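You operate a simulated robot arm through the tools that you are given. There is no shell and no other tool. Be economical: measure what you need, move in short steps, check, and stop when the job is done.

You run a simulated two-armed robot. Do the job below in one go: nothing can be reset, and whatever is moved stays where it is left.

TASK
Stop the sealer, raise its head to 26 cm and slacken the tape tension to 1.
Fine: press stop first and leave it off; tighten the mast clamp again; width and case stay as they are.

It is judged by the outcome, as a careful person would: the job done as asked, and still so three seconds after it is handed in. It fails if anything else is knocked over, pushed out of place, dropped, spilled or broken.

THE ROBOT
Two 7-joint arms with two-finger grippers on one trunk, on a base that drives. Base frame: it is fixed to the floor where the robot stands at the start and does not move with it; the origin is under the middle of the robot, x ahead of it, y to its left, z up. Readings come in m, rad, newtons and seconds.
The left shoulder is at the start at [0.05, 0.191, 1.217], the right one opposite. With the tool pointing down near the work surface each hand reaches from about 0.1 to 0.64 m from the robot's upright axis, wherever it stands, measured 20 degrees to its own side. Places, roughly: case [1, -0.75, 0.75]; mast clamp knob [0.6, 0, 1.1]; sealer height wheel [0.6, 0, 1.3]; sealer stop button [0.6, 0, 0.7]; sealer width wheel [0.7, -0.3, 0.5]; tape tension knob [0.9, 0, 1]. Payload 2.69 kg a hand.
The tool frame of a hand sits at the grasp point between the pads (the TCP): z along the fingers, y along the line on which they close. The tips reach 0.02 m beyond it. The gripper opens to 0.1 m. The gripper's body begins 0.063 m behind the TCP.
Orientation is that of the tool frame in the base frame, as a unit quaternion [w, x, y, z]. With the fingers straight down and closing along the base's y, the tool's x points along the base's -x, its y along +y and its z along -z.

THE INTERFACE
- The arms move only by the tool arm_command. It takes "left_series", "right_series" or both (then of equal length, played together; a hand with none holds still); each is a list of rows, each an object (a shift or turn left out is 0, a gripper value left out holds the last) with "slide": the shift along the base's x, y, z in m, a list of three; "angular": the turn, a rotation vector about the base's x, y, z in rad, a list of three; "hand": the closure, from 0 (fully open) to 1 (shut). In form: [{"slide": [tx, ty, tz], "angular": [wx, wy, wz], "hand": hand}, ...]. A call has 1 to 12 rows; each row shifts and turns the commanded pose from where the row before left it. Each row takes 0.2 s and may step no farther than 0.05 m and 0.15 rad from the row before; otherwise, or with a gripper value out of range, the whole call is refused. Where a pose cannot be reached the arm comes as near as it can. A force on the tool above 40 N (or 10 N above the force at the start of the call, whichever is more), or a blocked arm, ends the call early, and 0.2 s more pass. The fingers move at their own pace (about 0.153 m/s each) and stop on an object; they squeeze with about 28 N. The grip force told is the motor's: it shows also when the fingers shut on nothing. Time passes only in rows, and 0.2 s behind the last, so rows that do not move let the fingers close. It gives the time, the measured TCP pose, the force on the tool (base axes), the opening and the grip force at its end, in the units of the frame above (readings bear some noise), with the torque about the TCP (base axes, N m) and any sound that the robot's microphone picked up.
- Cameras (640 x 400 px; columns grow to the right, rows downward): "scene" is now at [0.1445, 0.006, 1.4246]; the picture's right is [0.09, -1.00, 0.00], its down [-0.30, -0.03, -0.95] and it looks along [0.95, 0.08, -0.31] (base axes); focal length 214 px, centre (320, 200). "left" rides on the left gripper at [0.07, 0.019, -0.099] in its tool frame; the picture's right is [-0.26, 0.97, 0.00], its down [-0.75, -0.20, -0.63] and it looks along [-0.61, -0.16, 0.78] (tool axes); focal length 230 px, centre (320, 200). "right" rides on the right gripper at [0.07, -0.019, -0.099] in its tool frame; the picture's right is [0.26, 0.97, 0.00], its down [-0.75, 0.20, -0.63] and it looks along [-0.61, 0.16, 0.78] (tool axes); focal length 230 px, centre (320, 200). There is no depth. A picture from a camera that has moved, and an enlarged one, comes with that camera's place and axes in the base frame and with its lens. The place of the scene camera against the robot may be out by one fixed shift of up to 0.018 m in any direction.
- camera(camera): a new picture of that camera. No time passes.
- move_column(by): slides the trunk up (or, below 0, down) by that many m; the arms and the scene camera ride with it, the base frame stays. It gives what a move gives, with no picture.
- roll_base(legs): drives the robot by 1 to 6 legs, each [ahead, left, turn to the left] in m, m and rad, along the robot's own axes; the way and the turn of a leg run together, so that a leg with both is an arc; at most 1.5 m and 3.142 rad a leg. The arms and the cameras ride along, it lands a little off, and it stops where it bumps. It gives what a move gives.
- pan_tilt(pan, tilt): turns the head with the scene camera to pan (to the left, within 1.396 rad either way) and tilt (down, from -0.506 to 1.204), counted from straight ahead of the robot. It gives what a move gives.
- inspect(camera, box): a new picture of the part [left, top, right, bottom] of that camera's present view, enlarged. No time passes.
- job_done(): hands the job in; it is judged then, once.

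Go step by step. Nothing tells you exact positions but the pictures and the camera data: compare them with the known pose of the tool, close in by small moves and look again before you grip or let go. The budget is 120 turns and 88 pictures, counting those below and the enlarged ones. Unless the task says otherwise, let go and move clear before handing in, and close with one line.

The tools are called by a JSON object that holds its "op" and its "data". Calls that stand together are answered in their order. arm_command: Moves the arms, as the interface text tells. Its arguments: {"type":"object","properties":{"left_series":{"type":"array"},"right_series":{"type":"array"}},"required":[]} The other tools are called the same way: move_column (by) slides the trunk up or down; roll_base (legs) drives the base; pan_tilt (pan, tilt) turns the head that bears the scene camera; camera (camera) takes a picture; inspect (camera, box) takes an enlarged picture of a part of a camera's view; job_done () hands the job in.

At the start:

```text
t: 0.0
left_ee_pos: [0.3597, 0.1176, 1.4118]
left_tool_rot: [0.0, 0.0, 1.0, 0.0]
left_wrist_force: [0.8, 0.2, -0.4]
left_torque: [0.0, 0.0, -0.02]
left_gripper_width: 0.1001
left_grasp_force: 0.0
right_ee_pos: [0.3559, -0.1235, 1.4332]
right_tool_rot: [0.0, 0.001, 1.0, 0.001]
right_wrist_force: [0.2, 0.6, 0.8]
right_torque: [-0.01, -0.01, 0.01]
right_gripper_width: 0.1002
right_grasp_force: 0.0
trunk travel left (down, up): [-0.275, 0.048]
robot x, y, heading: [0.0022, -0.0021, -0.003]
head pan, tilt: [0.086, 0.311]
```

scene: 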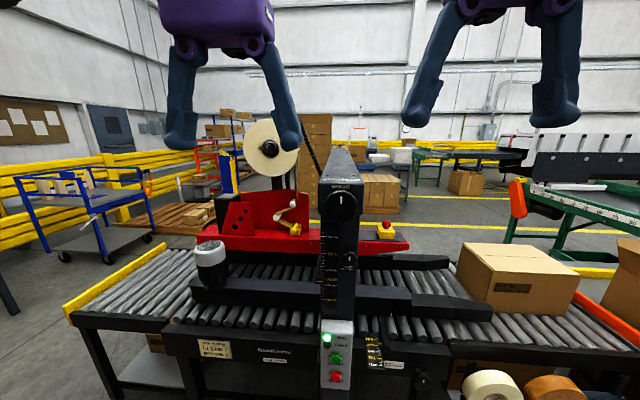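
right: 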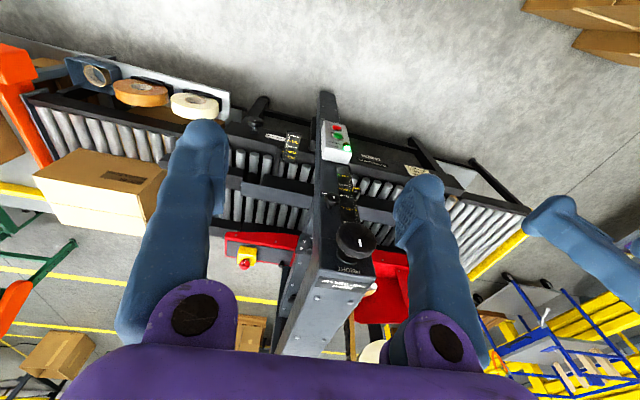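
left: 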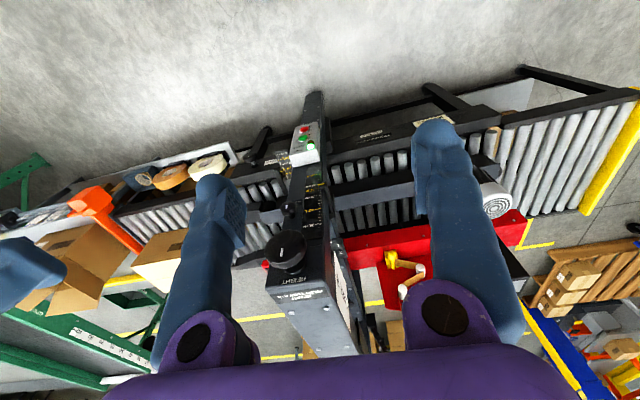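

I see the sealer's mast straight ahead with the height wheel on top, a scale below it, and the control box with green and red buttons at the bottom. I'll enlarge those parts first.

{"op": "inspect", "data": {"camera": "scene", "box": [270, 160, 430, 260]}}

{"op": "inspect", "data": {"camera": "scene", "box": [270, 230, 430, 330]}}

{"op": "inspect", "data": {"camera": "scene", "box": [280, 310, 420, 398]}}

{"op": "inspect", "data": {"camera": "scene", "box": [180, 180, 340, 280]}}

```text
4.00 times, centred on (350, 210) of scene
camera zoom: at [0.1445, 0.006, 1.4246], right [0.09, -1.0, 0.0], down [-0.3, -0.03, -0.95], along [0.95, 0.08, -0.31], focal length 858 px, centre (200, 160)
```

zoom: 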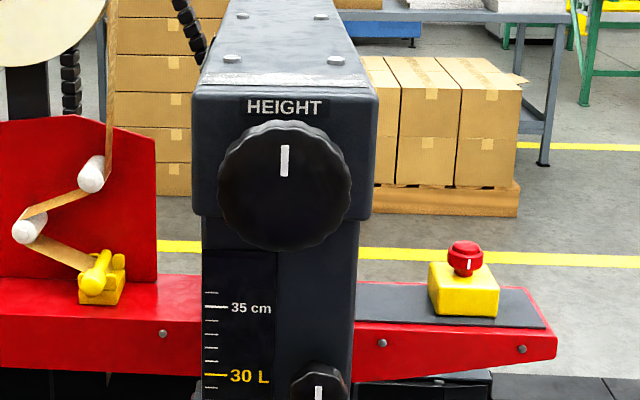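

```text
4.00 times, centred on (350, 280) of scene
camera zoom: at [0.1445, 0.006, 1.4246], right [0.09, -1.0, 0.0], down [-0.3, -0.03, -0.95], along [0.95, 0.08, -0.31], focal length 858 px, centre (200, -120)
```

zoom: 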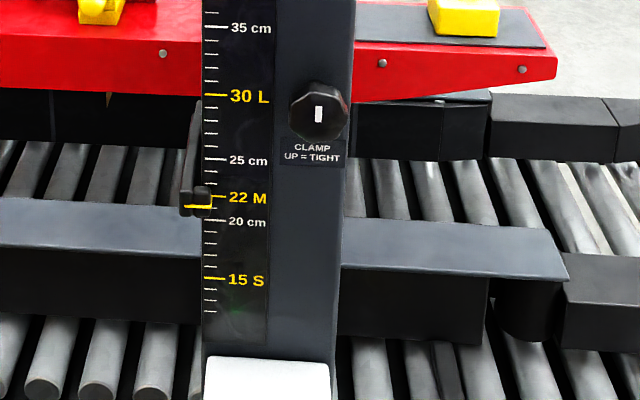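

```text
4.55 times, centred on (350, 354) of scene
camera zoom: at [0.1445, 0.006, 1.4246], right [0.09, -1.0, 0.0], down [-0.3, -0.03, -0.95], along [0.95, 0.08, -0.31], focal length 975 px, centre (184, -500)
```

zoom: 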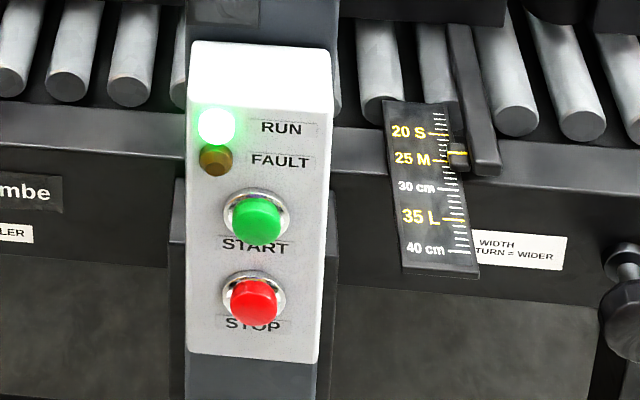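

```text
4.00 times, centred on (260, 230) of scene
camera zoom: at [0.1445, 0.006, 1.4246], right [0.09, -1.0, 0.0], down [-0.3, -0.03, -0.95], along [0.95, 0.08, -0.31], focal length 858 px, centre (560, 80)
```

zoom: 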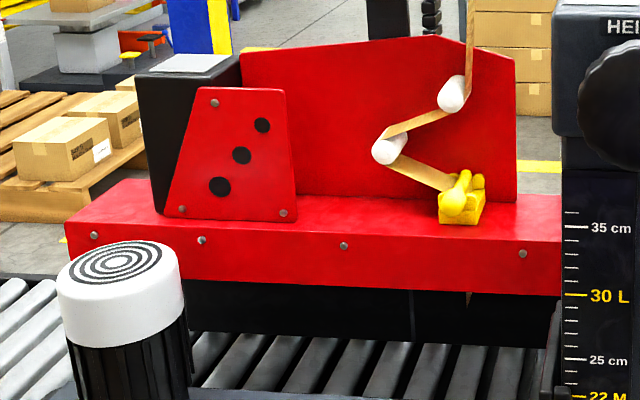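

The pointer reads about 21.5 cm, and the clamp is "up = tight". I need to identify the tension knob, so I'll look at the red knob on yellow, the yellow piece and the wheel with the highest zoom.

{"op": "inspect", "data": {"camera": "scene", "box": [368, 212, 408, 244]}}

{"op": "inspect", "data": {"camera": "scene", "box": [270, 205, 320, 245]}}

{"op": "inspect", "data": {"camera": "right", "box": [220, 210, 400, 322]}}

{"op": "inspect", "data": {"camera": "left", "box": [240, 110, 360, 185]}}

```text
12.50 times, centred on (388, 228) of scene
camera zoom: at [0.1445, 0.006, 1.4246], right [0.09, -1.0, 0.0], down [-0.3, -0.03, -0.95], along [0.95, 0.08, -0.31], focal length 2681 px, centre (-530, -150)
```

zoom: 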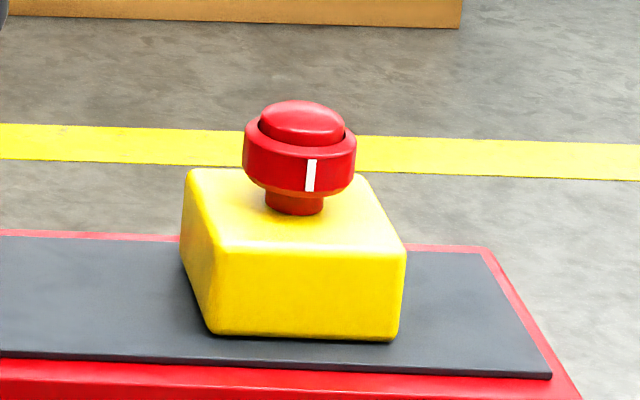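

```text
10.00 times, centred on (295, 225) of scene
camera zoom: at [0.1445, 0.006, 1.4246], right [0.09, -1.0, 0.0], down [-0.3, -0.03, -0.95], along [0.95, 0.08, -0.31], focal length 2145 px, centre (570, -50)
```

zoom: 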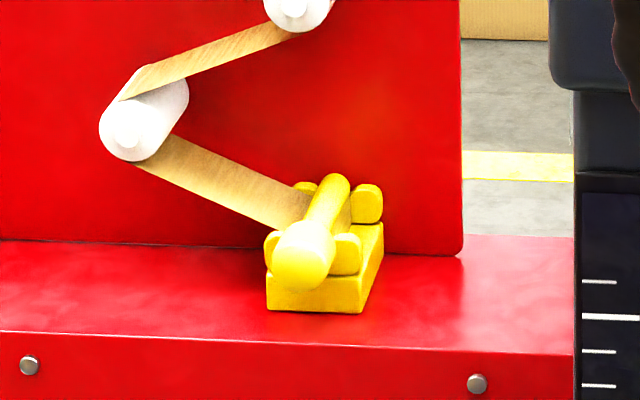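

```text
3.56 times, centred on (310, 266) of right
camera zoom: at [0.2852, -0.1424, 1.5327], right [-0.26, 0.97, 0.0], down [0.75, 0.2, 0.63], along [0.61, 0.16, -0.78], focal length 818 px, centre (356, -35)
```

zoom: 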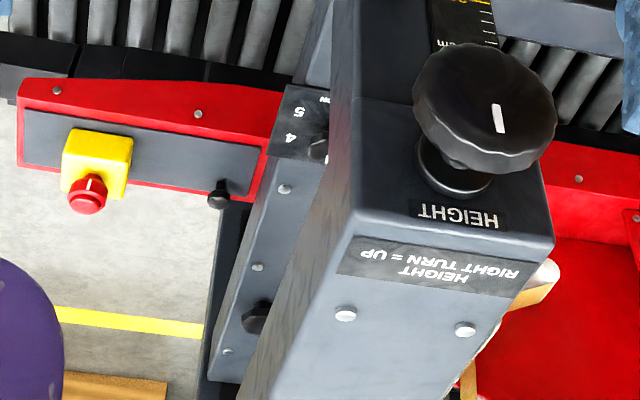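

```text
5.33 times, centred on (300, 148) of left
camera zoom: at [0.2887, 0.1344, 1.5102], right [0.26, 0.97, 0.0], down [0.75, -0.2, 0.63], along [0.61, -0.16, -0.78], focal length 1227 px, centre (427, 480)
```

zoom: 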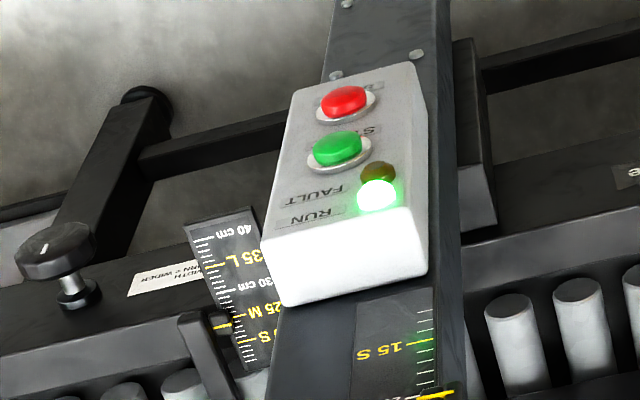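

The wheel is labelled "right turn = up", and the tension dial with numbers seems to sit behind the mast on its right side. First I'll point the right hand forward with closed fingers so it can press stop.

{"op": "arm_command", "data": {"right_series": [{"slide": [0.002, 0.01, -0.03], "angular": [0, -0.1428, 0], "hand": 1}, {"slide": [0.002, 0.01, -0.03], "angular": [0, -0.1428, 0]}, {"slide": [0.002, 0.01, -0.03], "angular": [0, -0.1428, 0]}, {"slide": [0.002, 0.01, -0.03], "angular": [0, -0.1428, 0]}, {"slide": [0.002, 0.01, -0.03], "angular": [0, -0.1428, 0]}, {"slide": [0.002, 0.01, -0.03], "angular": [0, -0.1428, 0]}, {"slide": [0.002, 0.01, -0.03], "angular": [0, -0.1428, 0]}, {"slide": [0.002, 0.01, -0.03], "angular": [0, -0.1428, 0]}, {"slide": [0.002, 0.01, -0.03], "angular": [0, -0.1428, 0]}, {"slide": [0.002, 0.01, -0.03], "angular": [0, -0.1428, 0]}, {"slide": [0.002, 0.01, -0.03], "angular": [0, -0.1428, 0]}]}}

```text
t: 2.4
left_ee_pos: [0.3571, 0.1193, 1.4104]
left_tool_rot: [0.0, 0.001, 1.0, -0.001]
left_wrist_force: [-0.2, 1.3, -0.5]
left_torque: [-0.02, -0.03, 0.01]
left_gripper_width: 0.0997
left_grasp_force: 0.1
right_ee_pos: [0.3964, -0.0156, 1.1187]
right_tool_rot: [0.72, 0.029, 0.693, -0.005]
right_wrist_force: [0.3, -0.3, 0.2]
right_torque: [0.0, 0.01, -0.01]
right_gripper_width: 0.0002
right_grasp_force: 27.1
trunk travel left (down, up): [-0.275, 0.048]
robot x, y, heading: [0.0041, 0.0012, -0.003]
head pan, tilt: [0.086, 0.311]
```

The right hand points forward but lags near its reach limit. I'll lower the trunk towards button height and look.

{"op": "move_column", "data": {"by": -0.25}}

{"op": "pan_tilt", "data": {"pan": 0.0, "tilt": 0.6}}

{"op": "camera", "data": {"camera": "scene"}}

{"op": "camera", "data": {"camera": "right"}}

```text
t: 5.0
left_ee_pos: [0.359, 0.1166, 1.1609]
left_tool_rot: [0.0, 0.0, 1.0, 0.0]
left_wrist_force: [-0.1, 0.6, -0.1]
left_torque: [0.05, 0.02, -0.01]
left_gripper_width: 0.1002
left_grasp_force: 0.0
right_ee_pos: [0.3962, -0.0175, 0.8662]
right_tool_rot: [0.721, 0.026, 0.692, -0.01]
right_wrist_force: [0.5, 0.5, -0.6]
right_torque: [-0.02, -0.01, 0.02]
right_gripper_width: 0.0002
right_grasp_force: 27.7
trunk travel left (down, up): [-0.025, 0.298]
robot x, y, heading: [0.0007, -0.0002, -0.001]
head pan, tilt: [0.086, 0.311]
```

```text
t: 5.8
left_ee_pos: [0.3571, 0.1176, 1.1601]
left_tool_rot: [-0.001, 0.0, 1.0, 0.001]
left_wrist_force: [-0.7, -0.5, 0.2]
left_torque: [-0.01, 0.0, -0.01]
left_gripper_width: 0.1
left_grasp_force: 0.0
right_ee_pos: [0.3963, -0.0175, 0.8659]
right_tool_rot: [0.722, 0.026, 0.692, -0.01]
right_wrist_force: [0.2, 0.4, -0.5]
right_torque: [0.01, 0.0, -0.02]
right_gripper_width: 0.0
right_grasp_force: 28.0
trunk travel left (down, up): [-0.025, 0.298]
robot x, y, heading: [0.0028, -0.0027, 0.002]
head pan, tilt: [0.0, 0.6]
```

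```text
76 pictures are left
camera scene: at [0.1399, -0.002, 1.1481], right [0.0, -1.0, 0.0], down [-0.56, 0.0, -0.83], along [0.83, 0.0, -0.56], focal length 214 px, centre (320, 200)
```

scene: 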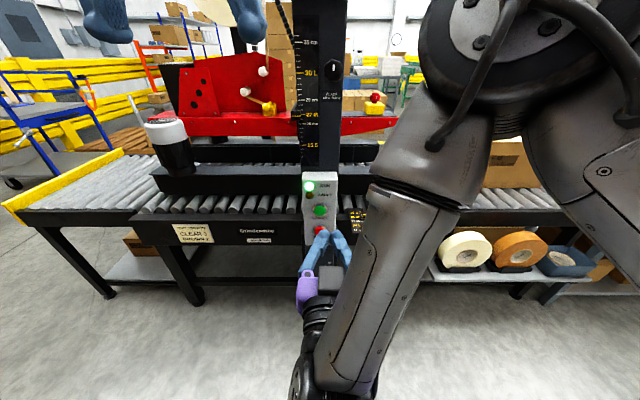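

```text
75 pictures are left
camera right: at [0.2983, -0.0307, 0.7918], right [0.06, 0.97, -0.24], down [-0.65, 0.22, 0.73], along [0.76, 0.11, 0.64], focal length 230 px, centre (320, 200)
```

right: 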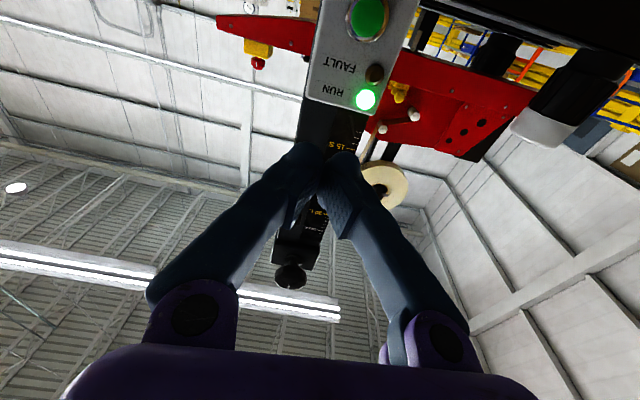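

The stop button comes out at about [0.585, -0.00, 0.743]. I'll lower the hand to that height, still well short of it.

{"op": "arm_command", "data": {"right_series": [{"slide": [0.01, 0.004, -0.035]}, {"slide": [0.01, 0.004, -0.035]}, {"slide": [0.01, 0.004, -0.035]}, {"slide": [0.01, 0, -0.005]}, {}]}}

{"op": "camera", "data": {"camera": "right"}}

{"op": "inspect", "data": {"camera": "scene", "box": [280, 160, 376, 270]}}

```text
t: 7.0
left_ee_pos: [0.3572, 0.1159, 1.1606]
left_tool_rot: [0.0, 0.0, 1.0, 0.0]
left_wrist_force: [0.3, -0.2, -0.2]
left_torque: [-0.03, 0.02, -0.02]
left_gripper_width: 0.1001
left_grasp_force: 0.0
right_ee_pos: [0.4322, -0.0006, 0.75]
right_tool_rot: [0.706, 0.0, 0.708, 0.002]
right_wrist_force: [-0.1, -0.5, 0.4]
right_torque: [-0.01, -0.01, -0.01]
right_gripper_width: 0.0001
right_grasp_force: 27.7
right hand out of reach, approached as far as the arm can: row 1, 2
trunk travel left (down, up): [-0.025, 0.298]
robot x, y, heading: [0.0003, 0.0017, -0.005]
head pan, tilt: [0.0, 0.6]
```

```text
74 pictures are left
camera right: at [0.3327, -0.0205, 0.6807], right [0.0, 0.97, -0.26], down [-0.63, 0.2, 0.75], along [0.78, 0.16, 0.61], focal length 230 px, centre (320, 200)
```

right: 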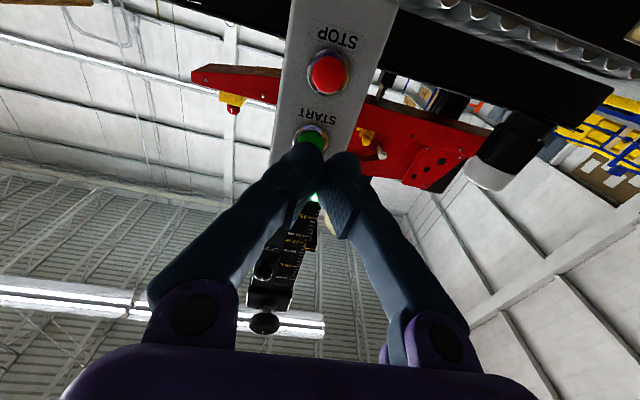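

```text
3.64 times, centred on (328, 215) of scene
camera zoom: at [0.1399, -0.002, 1.148], right [0.0, -1.0, 0.0], down [-0.56, 0.0, -0.83], along [0.83, 0.0, -0.56], focal length 780 px, centre (291, 146)
```

zoom: 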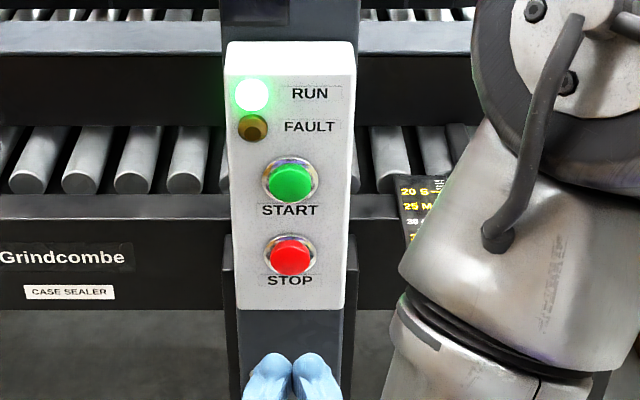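

The wrist camera puts STOP at about [0.58, -0.002, 0.723], a little lower than the scene camera does. I'll close in and look again.

{"op": "arm_command", "data": {"right_series": [{"slide": [0.03, -0.001, -0.026]}, {"slide": [0.04, 0, 0]}, {}]}}

{"op": "camera", "data": {"camera": "right"}}

{"op": "inspect", "data": {"camera": "scene", "box": [280, 160, 376, 270]}}

```text
t: 7.8
left_ee_pos: [0.3579, 0.1168, 1.1615]
left_tool_rot: [-0.001, -0.001, 1.0, 0.0]
left_wrist_force: [0.7, 0.3, 0.3]
left_torque: [0.0, -0.04, -0.02]
left_gripper_width: 0.1001
left_grasp_force: 0.1
right_ee_pos: [0.5006, -0.0026, 0.7253]
right_tool_rot: [0.706, -0.001, 0.708, 0.002]
right_wrist_force: [-0.4, -0.2, -0.1]
right_torque: [0.01, -0.04, -0.02]
right_gripper_width: 0.0001
right_grasp_force: 28.0
trunk travel left (down, up): [-0.025, 0.298]
robot x, y, heading: [0.0027, -0.0028, -0.002]
head pan, tilt: [0.0, 0.6]
```

```text
72 pictures are left
camera right: at [0.4008, -0.0218, 0.656], right [0.0, 0.97, -0.26], down [-0.63, 0.2, 0.75], along [0.78, 0.16, 0.61], focal length 230 px, centre (320, 200)
```

right: 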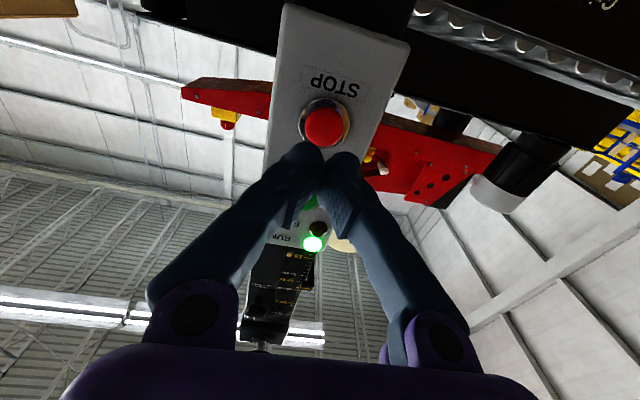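

```text
3.64 times, centred on (328, 215) of scene
camera zoom: at [0.1399, -0.002, 1.148], right [0.0, -1.0, 0.0], down [-0.56, 0.0, -0.83], along [0.83, 0.0, -0.56], focal length 780 px, centre (291, 146)
```

zoom: 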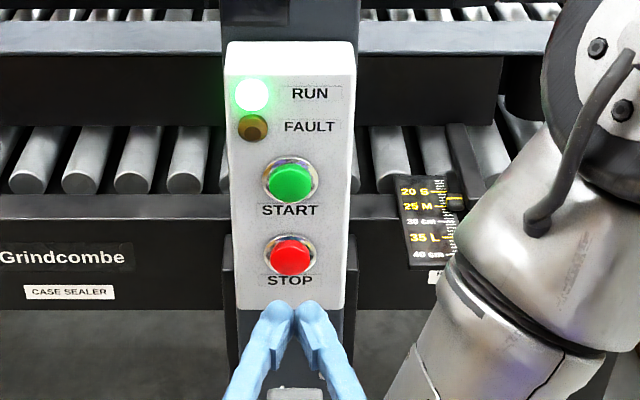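

STOP is at about [0.576, -0.002, 0.722], and the fingertips are in line with it. I'll press it.

{"op": "arm_command", "data": {"right_series": [{"slide": [0.04, 0.001, -0.003]}, {"slide": [0.01, 0, 0]}, {"slide": [0.005, 0, 0]}, {"slide": [0.004, 0, 0]}, {"slide": [0.004, 0, 0]}]}}

{"op": "inspect", "data": {"camera": "scene", "box": [280, 160, 376, 270]}}

```text
t: 9.0
left_ee_pos: [0.3577, 0.1172, 1.1618]
left_tool_rot: [0.001, 0.0, 1.0, 0.0]
left_wrist_force: [-0.3, 0.4, -0.3]
left_torque: [-0.01, 0.0, 0.01]
left_gripper_width: 0.1001
left_grasp_force: 0.1
right_ee_pos: [0.5638, -0.0012, 0.723]
right_tool_rot: [0.707, 0.001, 0.708, -0.001]
right_wrist_force: [-4.7, -0.9, 1.3]
right_torque: [-0.02, -0.01, 0.01]
right_gripper_width: 0.0001
right_grasp_force: 27.7
trunk travel left (down, up): [-0.025, 0.298]
robot x, y, heading: [-0.0006, 0.0014, -0.0]
head pan, tilt: [0.0, 0.6]
heard: click
```

```text
3.64 times, centred on (328, 215) of scene
camera zoom: at [0.1394, -0.0021, 1.1481], right [0.0, -1.0, 0.0], down [-0.56, 0.0, -0.83], along [0.83, 0.0, -0.56], focal length 780 px, centre (291, 146)
```

zoom: 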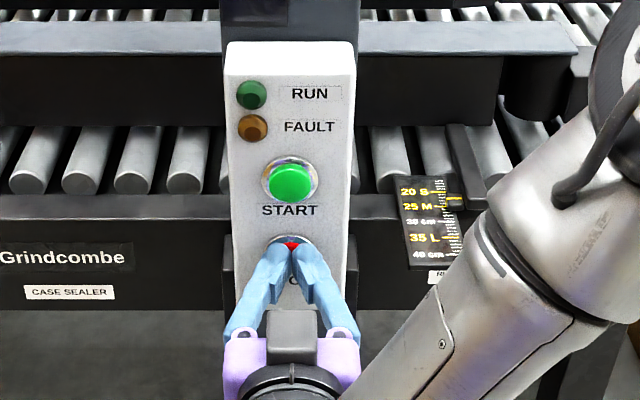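

A click was heard and the RUN light is out: stopped. I'll back off, raise the trunk again and look at the mast.

{"op": "arm_command", "data": {"right_series": [{"slide": [-0.04, 0, 0]}, {"slide": [-0.05, 0, 0]}, {"slide": [-0.05, 0, 0]}, {"hand": 0}, {}]}}

{"op": "move_column", "data": {"by": 0.2}}

{"op": "pan_tilt", "data": {"pan": 0.0, "tilt": 0.3}}

{"op": "camera", "data": {"camera": "scene"}}

{"op": "camera", "data": {"camera": "right"}}

```text
t: 10.2
left_ee_pos: [0.359, 0.116, 1.1608]
left_tool_rot: [0.0, 0.0, 1.0, -0.001]
left_wrist_force: [-0.6, 0.9, -0.3]
left_torque: [-0.01, 0.01, -0.02]
left_gripper_width: 0.1002
left_grasp_force: 0.0
right_ee_pos: [0.4293, 0.0, 0.7239]
right_tool_rot: [0.706, -0.001, 0.708, 0.002]
right_wrist_force: [0.3, 0.1, 0.2]
right_torque: [-0.03, 0.0, -0.03]
right_gripper_width: 0.0998
right_grasp_force: 0.0
right hand out of reach, approached as far as the arm can: row 3
trunk travel left (down, up): [-0.025, 0.298]
robot x, y, heading: [0.001, 0.0019, -0.003]
head pan, tilt: [0.0, 0.6]
```

```text
t: 12.3
left_ee_pos: [0.3581, 0.117, 1.3611]
left_tool_rot: [0.0, 0.0, 1.0, 0.0]
left_wrist_force: [0.1, 0.9, -0.1]
left_torque: [0.02, 0.03, 0.04]
left_gripper_width: 0.0999
left_grasp_force: 0.0
right_ee_pos: [0.4303, -0.001, 0.9246]
right_tool_rot: [0.706, 0.001, 0.708, 0.0]
right_wrist_force: [-0.7, -0.1, -0.8]
right_torque: [-0.01, 0.01, 0.0]
right_gripper_width: 0.1002
right_grasp_force: 0.1
trunk travel left (down, up): [-0.225, 0.098]
robot x, y, heading: [-0.0011, 0.0034, -0.0]
head pan, tilt: [0.0, 0.6]
```

```text
t: 13.1
left_ee_pos: [0.3584, 0.1171, 1.3614]
left_tool_rot: [0.0, 0.0, 1.0, 0.0]
left_wrist_force: [-0.4, -0.2, 0.2]
left_torque: [0.03, 0.01, 0.02]
left_gripper_width: 0.1001
left_grasp_force: 0.1
right_ee_pos: [0.4319, -0.0007, 0.9244]
right_tool_rot: [0.706, -0.001, 0.708, 0.001]
right_wrist_force: [-0.2, 0.1, -0.8]
right_torque: [-0.01, 0.0, -0.02]
right_gripper_width: 0.1001
right_grasp_force: 0.0
trunk travel left (down, up): [-0.225, 0.098]
robot x, y, heading: [0.0001, -0.0001, -0.002]
head pan, tilt: [0.0, 0.3]
```

```text
69 pictures are left
camera scene: at [0.1449, -0.002, 1.3754], right [0.0, -1.0, 0.0], down [-0.3, 0.0, -0.96], along [0.96, 0.0, -0.3], focal length 214 px, centre (320, 200)
```

scene: 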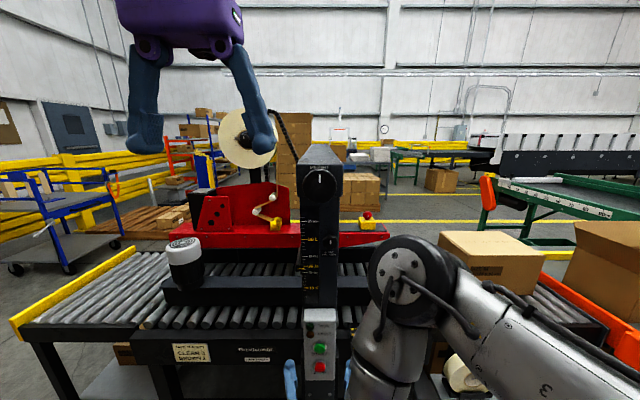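

```text
68 pictures are left
camera right: at [0.3303, -0.0206, 0.8557], right [0.0, 0.97, -0.26], down [-0.63, 0.2, 0.75], along [0.78, 0.16, 0.61], focal length 230 px, centre (320, 200)
```

right: 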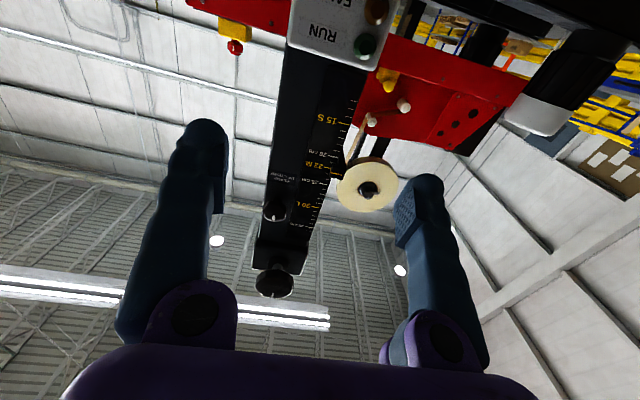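

The run lamp stays dark. Combining views, the clamp knob is at about [0.61, -0.03, 1.115] and the wheel about [0.573, 0, 1.26]. I'll bring the open right hand up in front of the clamp, still short of it.

{"op": "arm_command", "data": {"right_series": [{"slide": [0.01, -0.006, 0.04]}, {"slide": [0.01, -0.006, 0.04]}, {"slide": [0.01, -0.006, 0.04]}, {"slide": [0.01, -0.006, 0.04]}, {"slide": [0.02, -0.004, 0.03]}, {"slide": [0.03, 0, 0]}, {}]}}

{"op": "camera", "data": {"camera": "right"}}

{"op": "inspect", "data": {"camera": "scene", "box": [260, 160, 400, 260]}}

```text
t: 14.7
left_ee_pos: [0.358, 0.1177, 1.3599]
left_tool_rot: [0.0, 0.0, 1.0, 0.0]
left_wrist_force: [-0.2, 0.0, -0.4]
left_torque: [0.0, 0.01, -0.04]
left_gripper_width: 0.0999
left_grasp_force: 0.1
right_ee_pos: [0.5197, -0.0283, 1.1157]
right_tool_rot: [0.707, -0.001, 0.708, 0.001]
right_wrist_force: [-0.2, -0.4, 0.1]
right_torque: [-0.02, 0.01, -0.01]
right_gripper_width: 0.1001
right_grasp_force: 0.0
trunk travel left (down, up): [-0.225, 0.098]
robot x, y, heading: [-0.0011, -0.0001, 0.002]
head pan, tilt: [0.0, 0.3]
```

```text
67 pictures are left
camera right: at [0.419, -0.0482, 1.0465], right [0.0, 0.97, -0.26], down [-0.63, 0.2, 0.75], along [0.78, 0.16, 0.61], focal length 230 px, centre (320, 200)
```

right: 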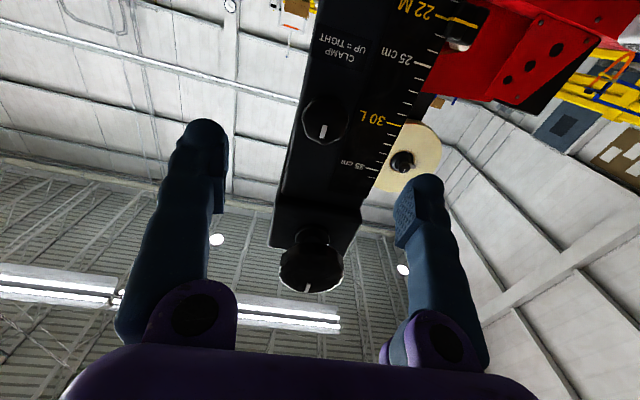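

```text
4.00 times, centred on (330, 210) of scene
camera zoom: at [0.1443, -0.002, 1.3756], right [0.0, -1.0, 0.0], down [-0.3, 0.0, -0.96], along [0.96, 0.0, -0.3], focal length 858 px, centre (280, 160)
```

zoom: 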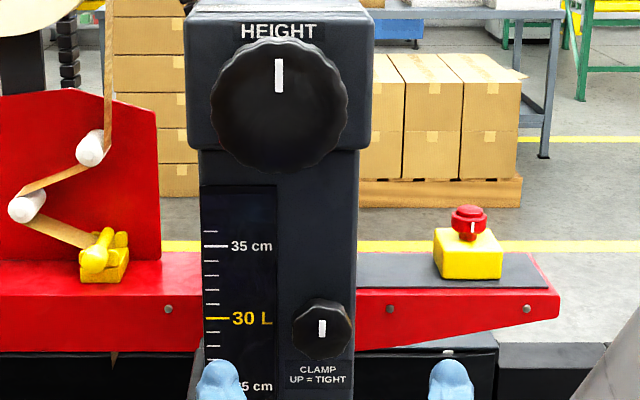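

The clamp knob is confirmed at [0.606, -0.027, 1.112], the mast face near x=0.633, and its index points up. I'll advance around it and close.

{"op": "arm_command", "data": {"right_series": [{"slide": [0.04, 0.001, -0.003]}, {"slide": [0.03, 0, 0]}, {"slide": [0.014, 0, 0]}, {}, {"hand": 1}, {}, {}]}}

{"op": "inspect", "data": {"camera": "scene", "box": [260, 160, 400, 260]}}

{"op": "camera", "data": {"camera": "right"}}

```text
t: 16.3
left_ee_pos: [0.3588, 0.118, 1.3608]
left_tool_rot: [0.0, 0.0, 1.0, 0.0]
left_wrist_force: [-0.1, -0.1, 1.1]
left_torque: [0.0, -0.02, -0.01]
left_gripper_width: 0.1001
left_grasp_force: 0.1
right_ee_pos: [0.6042, -0.0253, 1.111]
right_tool_rot: [0.706, -0.002, 0.708, 0.002]
right_wrist_force: [1.5, 5.8, 0.2]
right_torque: [0.02, -0.02, 0.14]
right_gripper_width: 0.0323
right_grasp_force: 44.8
trunk travel left (down, up): [-0.225, 0.098]
robot x, y, heading: [0.0031, -0.0013, 0.002]
head pan, tilt: [0.0, 0.3]
```

```text
4.00 times, centred on (330, 210) of scene
camera zoom: at [0.1452, -0.001, 1.3755], right [0.0, -1.0, 0.0], down [-0.3, 0.0, -0.96], along [0.96, 0.0, -0.3], focal length 858 px, centre (280, 160)
```

zoom: 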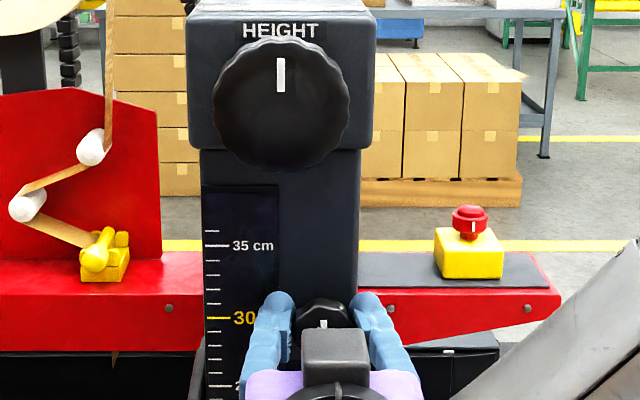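

```text
64 pictures are left
camera right: at [0.5039, -0.0453, 1.0422], right [0.0, 0.97, -0.26], down [-0.63, 0.2, 0.75], along [0.78, 0.17, 0.61], focal length 230 px, centre (320, 200)
```

right: 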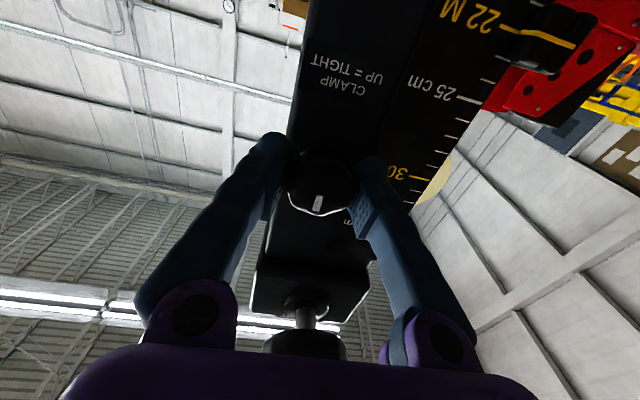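

The knob is gripped at 32 mm. I'll turn it left (counterclockwise seen from the front) and watch the torque.

{"op": "arm_command", "data": {"right_series": [{"angular": [-0.13, 0, 0]}, {"angular": [-0.13, 0, 0]}, {"angular": [-0.13, 0, 0]}, {"angular": [-0.13, 0, 0]}]}}

{"op": "camera", "data": {"camera": "right"}}

```text
t: 17.3
left_ee_pos: [0.3589, 0.1178, 1.3612]
left_tool_rot: [0.0, 0.0, 1.0, -0.001]
left_wrist_force: [-0.4, 0.0, -0.6]
left_torque: [0.01, 0.0, 0.01]
left_gripper_width: 0.1001
left_grasp_force: 0.1
right_ee_pos: [0.6051, -0.0244, 1.1116]
right_tool_rot: [0.681, -0.184, 0.685, -0.182]
right_wrist_force: [-0.2, 14.5, -2.1]
right_torque: [0.01, 0.37, -0.14]
right_gripper_width: 0.0328
right_grasp_force: 45.1
trunk travel left (down, up): [-0.225, 0.098]
robot x, y, heading: [0.0019, 0.0017, -0.002]
head pan, tilt: [0.0, 0.3]
```

```text
63 pictures are left
camera right: at [0.5039, -0.077, 1.0609], right [-0.01, 0.71, -0.71], down [-0.63, 0.55, 0.55], along [0.78, 0.45, 0.44], focal length 230 px, centre (320, 200)
```

right: 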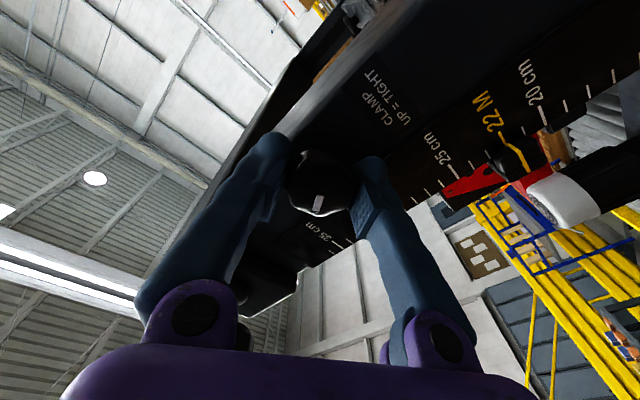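

The knob follows the hand. I'll carry on to about a quarter turn in all.

{"op": "arm_command", "data": {"right_series": [{"slide": [0, -0.001, 0], "angular": [-0.13, 0, 0]}, {"slide": [0, -0.001, 0], "angular": [-0.13, 0, 0]}, {"angular": [-0.13, 0, 0]}, {"angular": [-0.13, 0, 0]}, {"angular": [-0.13, 0, 0]}, {"angular": [-0.13, 0, 0]}, {"angular": [-0.13, 0, 0]}, {"angular": [-0.13, 0, 0]}]}}

{"op": "camera", "data": {"camera": "right"}}

```text
t: 19.1
left_ee_pos: [0.3588, 0.1204, 1.3599]
left_tool_rot: [0.0, 0.0, 1.0, -0.001]
left_wrist_force: [-0.8, -0.5, 0.6]
left_torque: [0.0, 0.03, 0.01]
left_gripper_width: 0.0998
left_grasp_force: 0.1
right_ee_pos: [0.6051, -0.0255, 1.1091]
right_tool_rot: [0.5, -0.501, 0.503, -0.495]
right_wrist_force: [-5.4, 27.6, -14.6]
right_torque: [0.03, -0.02, 0.04]
right_gripper_width: 0.0329
right_grasp_force: 44.8
trunk travel left (down, up): [-0.225, 0.098]
robot x, y, heading: [0.0017, -0.0008, 0.0]
head pan, tilt: [0.0, 0.3]
```

```text
62 pictures are left
camera right: at [0.5045, -0.0954, 1.1295], right [-0.01, -0.25, -0.97], down [-0.63, 0.75, -0.19], along [0.77, 0.61, -0.17], focal length 230 px, centre (320, 200)
```

right: 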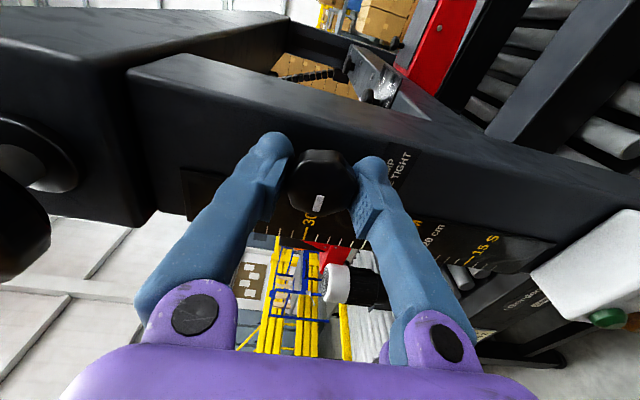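

The clamp is a quarter turn left of tight. I'll release, draw the right hand back and down, and bring the left hand to point forward.

{"op": "arm_command", "data": {"right_series": [{"hand": 0}, {}, {}, {"slide": [-0.04, 0, 0]}, {"slide": [-0.04, 0, 0]}, {"slide": [-0.04, -0.02, 0]}, {"slide": [0, -0.03, -0.03]}, {"slide": [0, -0.03, -0.03]}, {"slide": [0, -0.02, -0.03]}, {}]}}

{"op": "inspect", "data": {"camera": "scene", "box": [260, 160, 400, 260]}}

{"op": "arm_command", "data": {"left_series": [{"slide": [0.002, -0.005, -0.005], "angular": [0, -0.1428, 0]}, {"slide": [0.005, -0.005, -0.005], "angular": [0, -0.1428, 0]}, {"slide": [0.005, -0.005, -0.005], "angular": [0, -0.1428, 0]}, {"slide": [0.005, -0.005, -0.005], "angular": [0, -0.1428, 0]}, {"slide": [0.005, -0.005, -0.005], "angular": [0, -0.1428, 0]}, {"slide": [0.005, -0.005, -0.005], "angular": [0, -0.1428, 0]}, {"slide": [0.005, -0.005, -0.005], "angular": [0, -0.1428, 0]}, {"slide": [0.005, -0.005, -0.005], "angular": [0, -0.1428, 0]}, {"slide": [0.005, -0.005, -0.005], "angular": [0, -0.1428, 0]}, {"slide": [0.005, -0.005, -0.005], "angular": [0, -0.1428, 0]}, {"slide": [0.005, -0.005, -0.005], "angular": [0, -0.1428, 0]}, {}]}}

{"op": "camera", "data": {"camera": "left"}}

```text
t: 21.3
left_ee_pos: [0.3577, 0.1156, 1.36]
left_tool_rot: [0.0, -0.001, 1.0, 0.001]
left_wrist_force: [0.1, 0.0, -0.5]
left_torque: [0.02, -0.01, 0.0]
left_gripper_width: 0.1002
left_grasp_force: 0.0
right_ee_pos: [0.4784, -0.1138, 1.0316]
right_tool_rot: [0.5, -0.496, 0.506, -0.498]
right_wrist_force: [0.6, 0.6, 0.0]
right_torque: [0.04, -0.03, 0.02]
right_gripper_width: 0.1
right_grasp_force: 0.1
right hand out of reach, approached as far as the arm can: row 9
trunk travel left (down, up): [-0.225, 0.098]
robot x, y, heading: [-0.002, -0.0002, 0.001]
head pan, tilt: [0.0, 0.3]
```

```text
4.00 times, centred on (330, 210) of scene
camera zoom: at [0.1452, -0.003, 1.3754], right [0.0, -1.0, 0.0], down [-0.3, 0.0, -0.96], along [0.96, 0.0, -0.3], focal length 858 px, centre (280, 160)
```

zoom: 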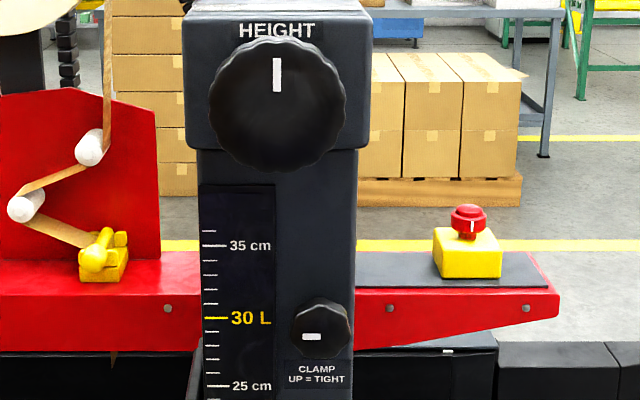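

```text
t: 23.9
left_ee_pos: [0.4092, 0.0611, 1.306]
left_tool_rot: [0.708, -0.001, 0.707, 0.0]
left_wrist_force: [-0.4, -0.3, 0.6]
left_torque: [-0.01, 0.01, 0.02]
left_gripper_width: 0.0998
left_grasp_force: 0.0
right_ee_pos: [0.48, -0.1135, 1.0315]
right_tool_rot: [0.5, -0.496, 0.506, -0.498]
right_wrist_force: [0.7, -0.7, 0.4]
right_torque: [-0.03, -0.03, -0.02]
right_gripper_width: 0.1001
right_grasp_force: 0.1
trunk travel left (down, up): [-0.225, 0.098]
robot x, y, heading: [-0.0014, 0.0017, 0.004]
head pan, tilt: [0.0, 0.3]
```

```text
60 pictures are left
camera left: at [0.311, 0.0789, 1.2361], right [0.0, 0.97, 0.26], down [-0.63, -0.2, 0.75], along [0.78, -0.16, 0.61], focal length 230 px, centre (320, 200)
```

left: 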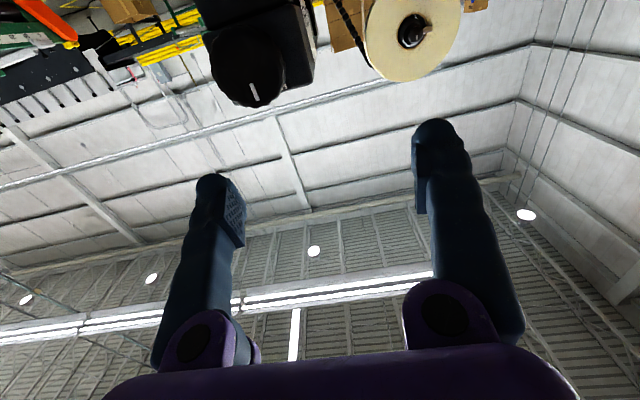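

The clamp index now points left (loose). I'll move the left hand in front of the wheel and check alignment.

{"op": "arm_command", "data": {"left_series": [{"slide": [0.02, -0.02, -0.017]}, {"slide": [0.02, -0.02, -0.017]}, {"slide": [0.03, -0.023, -0.017]}, {"slide": [0.02, 0, 0]}, {}]}}

{"op": "camera", "data": {"camera": "left"}}

{"op": "camera", "data": {"camera": "scene"}}

```text
t: 25.1
left_ee_pos: [0.5001, -0.0035, 1.254]
left_tool_rot: [0.707, 0.001, 0.707, 0.0]
left_wrist_force: [0.3, -0.4, -0.2]
left_torque: [0.04, -0.01, 0.02]
left_gripper_width: 0.0999
left_grasp_force: 0.0
right_ee_pos: [0.478, -0.1134, 1.0318]
right_tool_rot: [0.501, -0.496, 0.506, -0.497]
right_wrist_force: [0.4, -0.9, 0.3]
right_torque: [-0.01, 0.03, 0.02]
right_gripper_width: 0.1
right_grasp_force: 0.1
trunk travel left (down, up): [-0.225, 0.098]
robot x, y, heading: [0.0024, -0.0001, 0.002]
head pan, tilt: [0.0, 0.3]
```

```text
59 pictures are left
camera left: at [0.4025, 0.0144, 1.1843], right [0.0, 0.97, 0.26], down [-0.63, -0.2, 0.75], along [0.78, -0.16, 0.61], focal length 230 px, centre (320, 200)
```

left: 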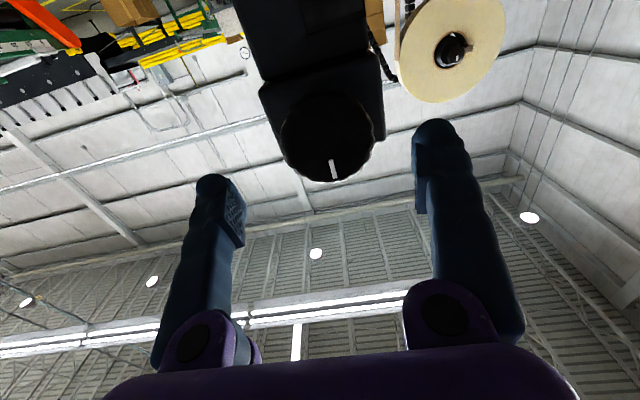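

```text
58 pictures are left
camera scene: at [0.1448, -0.0024, 1.3755], right [0.0, -1.0, 0.0], down [-0.3, 0.0, -0.96], along [0.96, 0.0, -0.3], focal length 214 px, centre (320, 200)
```

scene: 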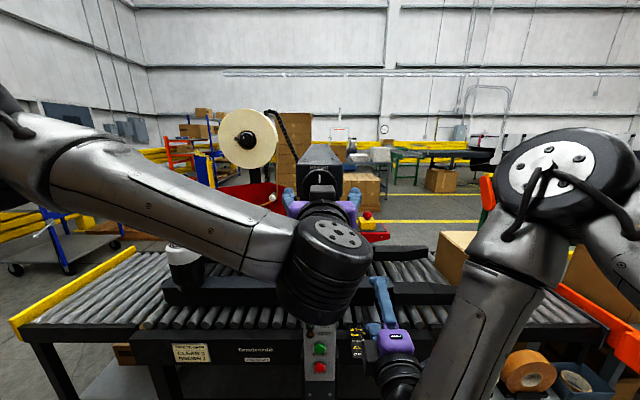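

The wheel is centred at about [0.57, 0.0, 1.257] and the hand is lined up. I'll pre-roll the hand left so that it can turn the wheel far to the right, then advance.

{"op": "arm_command", "data": {"left_series": [{"slide": [0, 0.001, 0.001], "angular": [-0.15, 0, 0]}, {"slide": [0, 0.001, 0.001], "angular": [-0.15, 0, 0]}, {"angular": [-0.15, 0, 0]}, {"angular": [-0.15, 0, 0]}, {"angular": [-0.15, 0, 0]}, {"angular": [-0.15, 0, 0]}, {"angular": [-0.15, 0, 0]}, {}, {"slide": [0.04, 0.001, 0.001]}, {"slide": [0.02, 0, 0]}, {}]}}

{"op": "camera", "data": {"camera": "left"}}

{"op": "camera", "data": {"camera": "right"}}

```text
t: 27.5
left_ee_pos: [0.5609, 0.0028, 1.2593]
left_tool_rot: [0.612, -0.354, 0.613, -0.353]
left_wrist_force: [0.0, 0.1, -0.3]
left_torque: [-0.01, -0.01, 0.01]
left_gripper_width: 0.1
left_grasp_force: 0.1
right_ee_pos: [0.479, -0.1132, 1.0314]
right_tool_rot: [0.5, -0.496, 0.505, -0.499]
right_wrist_force: [0.2, 0.0, 0.1]
right_torque: [-0.02, -0.02, 0.02]
right_gripper_width: 0.1001
right_grasp_force: 0.1
trunk travel left (down, up): [-0.225, 0.098]
robot x, y, heading: [-0.0049, 0.0, 0.0]
head pan, tilt: [0.0, 0.3]
```

```text
57 pictures are left
camera left: at [0.4619, -0.0489, 1.2075], right [0.0, 0.7, -0.71], down [-0.63, 0.55, 0.55], along [0.78, 0.45, 0.44], focal length 230 px, centre (320, 200)
```

left: 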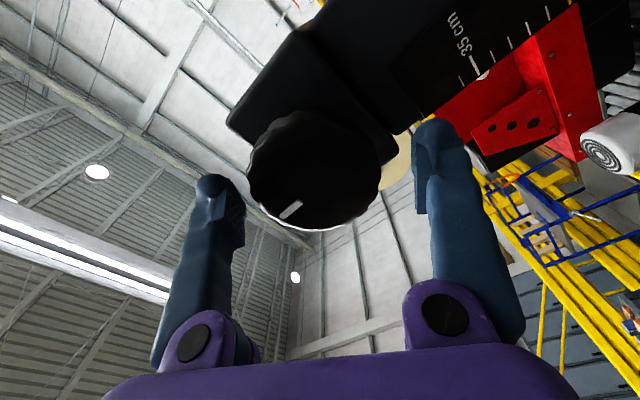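

```text
56 pictures are left
camera right: at [0.3785, -0.1838, 1.0499], right [-0.01, -0.25, -0.97], down [-0.63, 0.76, -0.19], along [0.78, 0.61, -0.16], focal length 230 px, centre (320, 200)
```

right: 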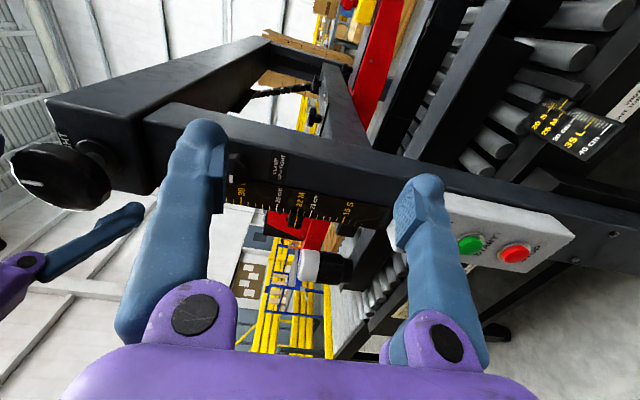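

Alignment is good, and the right wrist camera can see the scale. I'll advance a bit more and close on the wheel.

{"op": "arm_command", "data": {"left_series": [{"slide": [0.012, -0.002, 0]}, {}, {"hand": 1}, {}, {}]}}

{"op": "inspect", "data": {"camera": "right", "box": [220, 140, 380, 240]}}

{"op": "camera", "data": {"camera": "left"}}

```text
t: 28.7
left_ee_pos: [0.5721, 0.0, 1.2599]
left_tool_rot: [0.612, -0.354, 0.611, -0.355]
left_wrist_force: [4.7, -2.3, 9.2]
left_torque: [0.02, 0.16, -0.38]
left_gripper_width: 0.072
left_grasp_force: 45.4
right_ee_pos: [0.4789, -0.1143, 1.0313]
right_tool_rot: [0.501, -0.496, 0.506, -0.497]
right_wrist_force: [0.1, 0.4, 0.1]
right_torque: [0.0, 0.02, -0.01]
right_gripper_width: 0.1
right_grasp_force: 0.2
trunk travel left (down, up): [-0.225, 0.098]
robot x, y, heading: [0.0018, 0.0012, -0.002]
head pan, tilt: [0.0, 0.3]
```

```text
4.00 times, centred on (300, 190) of right
camera zoom: at [0.3784, -0.1842, 1.0499], right [-0.01, -0.25, -0.97], down [-0.63, 0.76, -0.19], along [0.78, 0.61, -0.16], focal length 920 px, centre (400, 240)
```

zoom: 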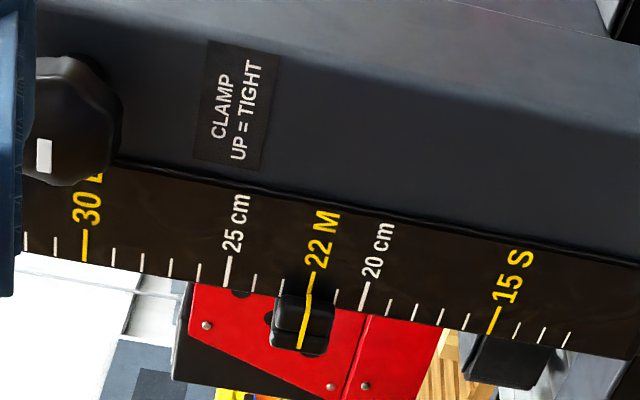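

```text
54 pictures are left
camera left: at [0.4735, -0.0523, 1.2087], right [0.0, 0.7, -0.71], down [-0.63, 0.55, 0.55], along [0.78, 0.45, 0.45], focal length 230 px, centre (320, 200)
```

left: 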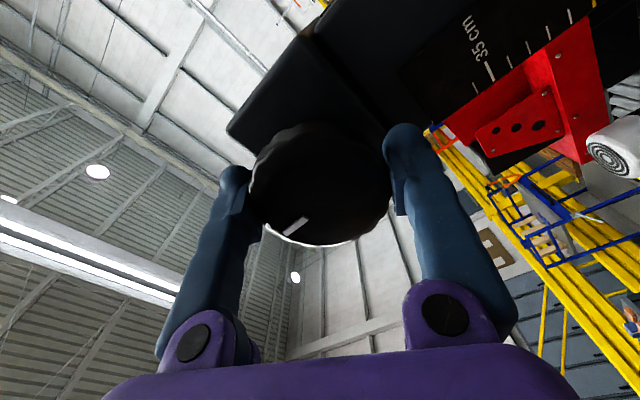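

The pointer reads 22 cm and the wheel is gripped at 72 mm. I'll turn it right by about 1.2 rad and watch the scale.

{"op": "arm_command", "data": {"left_series": [{"angular": [0.13, 0, 0]}, {"angular": [0.13, 0, 0]}, {"angular": [0.13, 0, 0]}, {"angular": [0.13, 0, 0]}, {"angular": [0.13, 0, 0]}, {"angular": [0.13, 0, 0]}, {"angular": [0.13, 0, 0]}, {"angular": [0.13, 0, 0]}, {}]}}

{"op": "inspect", "data": {"camera": "right", "box": [220, 140, 380, 240]}}

{"op": "camera", "data": {"camera": "left"}}

```text
t: 30.7
left_ee_pos: [0.573, -0.0002, 1.2585]
left_tool_rot: [0.707, -0.004, 0.707, -0.002]
left_wrist_force: [4.1, 2.5, 12.4]
left_torque: [0.01, -0.06, 0.42]
left_gripper_width: 0.072
left_grasp_force: 44.7
right_ee_pos: [0.4793, -0.1135, 1.0315]
right_tool_rot: [0.5, -0.497, 0.505, -0.498]
right_wrist_force: [0.3, 0.5, -0.5]
right_torque: [-0.01, 0.0, 0.0]
right_gripper_width: 0.0998
right_grasp_force: 0.0
trunk travel left (down, up): [-0.225, 0.098]
robot x, y, heading: [0.0005, 0.0024, -0.0]
head pan, tilt: [0.0, 0.3]
```

```text
4.00 times, centred on (300, 190) of right
camera zoom: at [0.3782, -0.1834, 1.0501], right [0.0, -0.25, -0.97], down [-0.63, 0.76, -0.19], along [0.78, 0.61, -0.16], focal length 920 px, centre (400, 240)
```

zoom: 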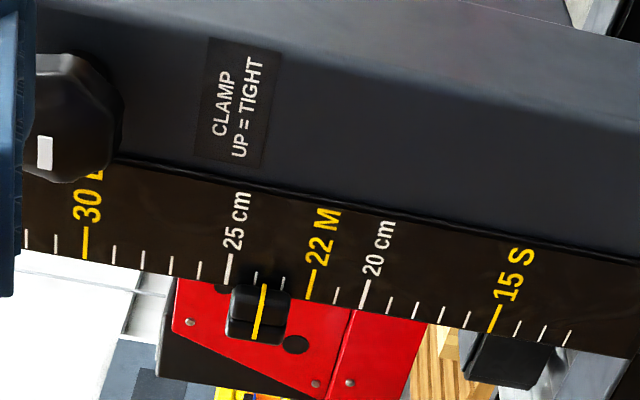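

```text
52 pictures are left
camera left: at [0.4733, 0.0175, 1.1893], right [0.0, 0.97, 0.25], down [-0.63, -0.2, 0.75], along [0.78, -0.16, 0.61], focal length 230 px, centre (320, 200)
```

left: 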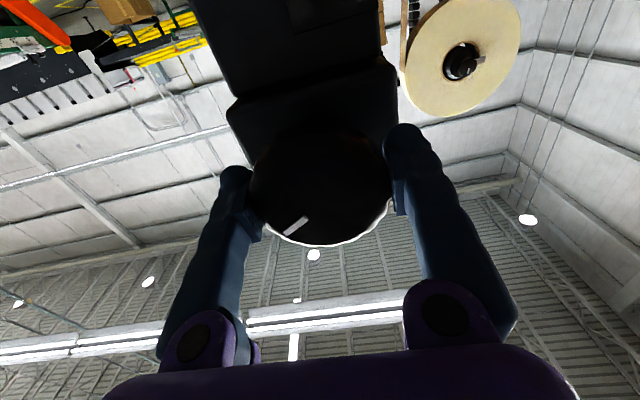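

It works: about 1.55 cm per rad, now near 23.6. I'll turn 1.3 rad more and check.

{"op": "arm_command", "data": {"left_series": [{"angular": [0.13, 0, 0]}, {"angular": [0.13, 0, 0]}, {"angular": [0.13, 0, 0]}, {"angular": [0.13, 0, 0]}, {"angular": [0.13, 0, 0]}, {"angular": [0.13, 0, 0]}, {"angular": [0.13, 0, 0]}, {"angular": [0.13, 0, 0]}, {"angular": [0.13, 0, 0]}, {"angular": [0.13, 0, 0]}, {}]}}

{"op": "inspect", "data": {"camera": "right", "box": [220, 165, 316, 225]}}

```text
t: 33.1
left_ee_pos: [0.5711, 0.0007, 1.2602]
left_tool_rot: [0.565, 0.423, 0.565, 0.427]
left_wrist_force: [8.3, 10.1, 21.3]
left_torque: [-0.05, 0.08, -0.45]
left_gripper_width: 0.0721
left_grasp_force: 45.2
right_ee_pos: [0.4782, -0.1114, 1.0311]
right_tool_rot: [0.5, -0.497, 0.505, -0.498]
right_wrist_force: [1.0, -0.3, 0.2]
right_torque: [0.02, -0.03, 0.01]
right_gripper_width: 0.1
right_grasp_force: 0.1
trunk travel left (down, up): [-0.225, 0.098]
robot x, y, heading: [-0.0025, 0.0024, 0.001]
head pan, tilt: [0.0, 0.3]
```

```text
6.67 times, centred on (268, 195) of right
camera zoom: at [0.378, -0.1826, 1.0505], right [0.0, -0.25, -0.97], down [-0.63, 0.76, -0.19], along [0.78, 0.6, -0.16], focal length 1534 px, centre (667, 233)
```

zoom: 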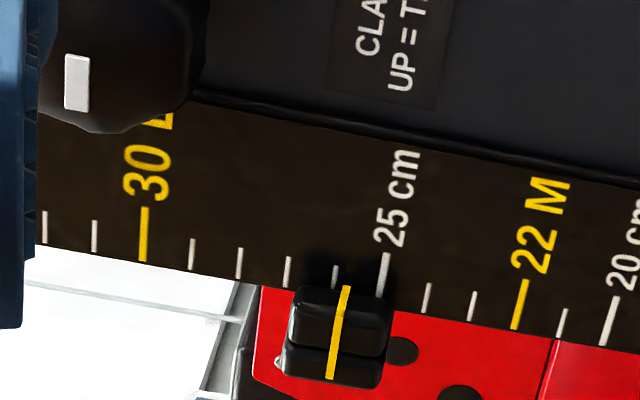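

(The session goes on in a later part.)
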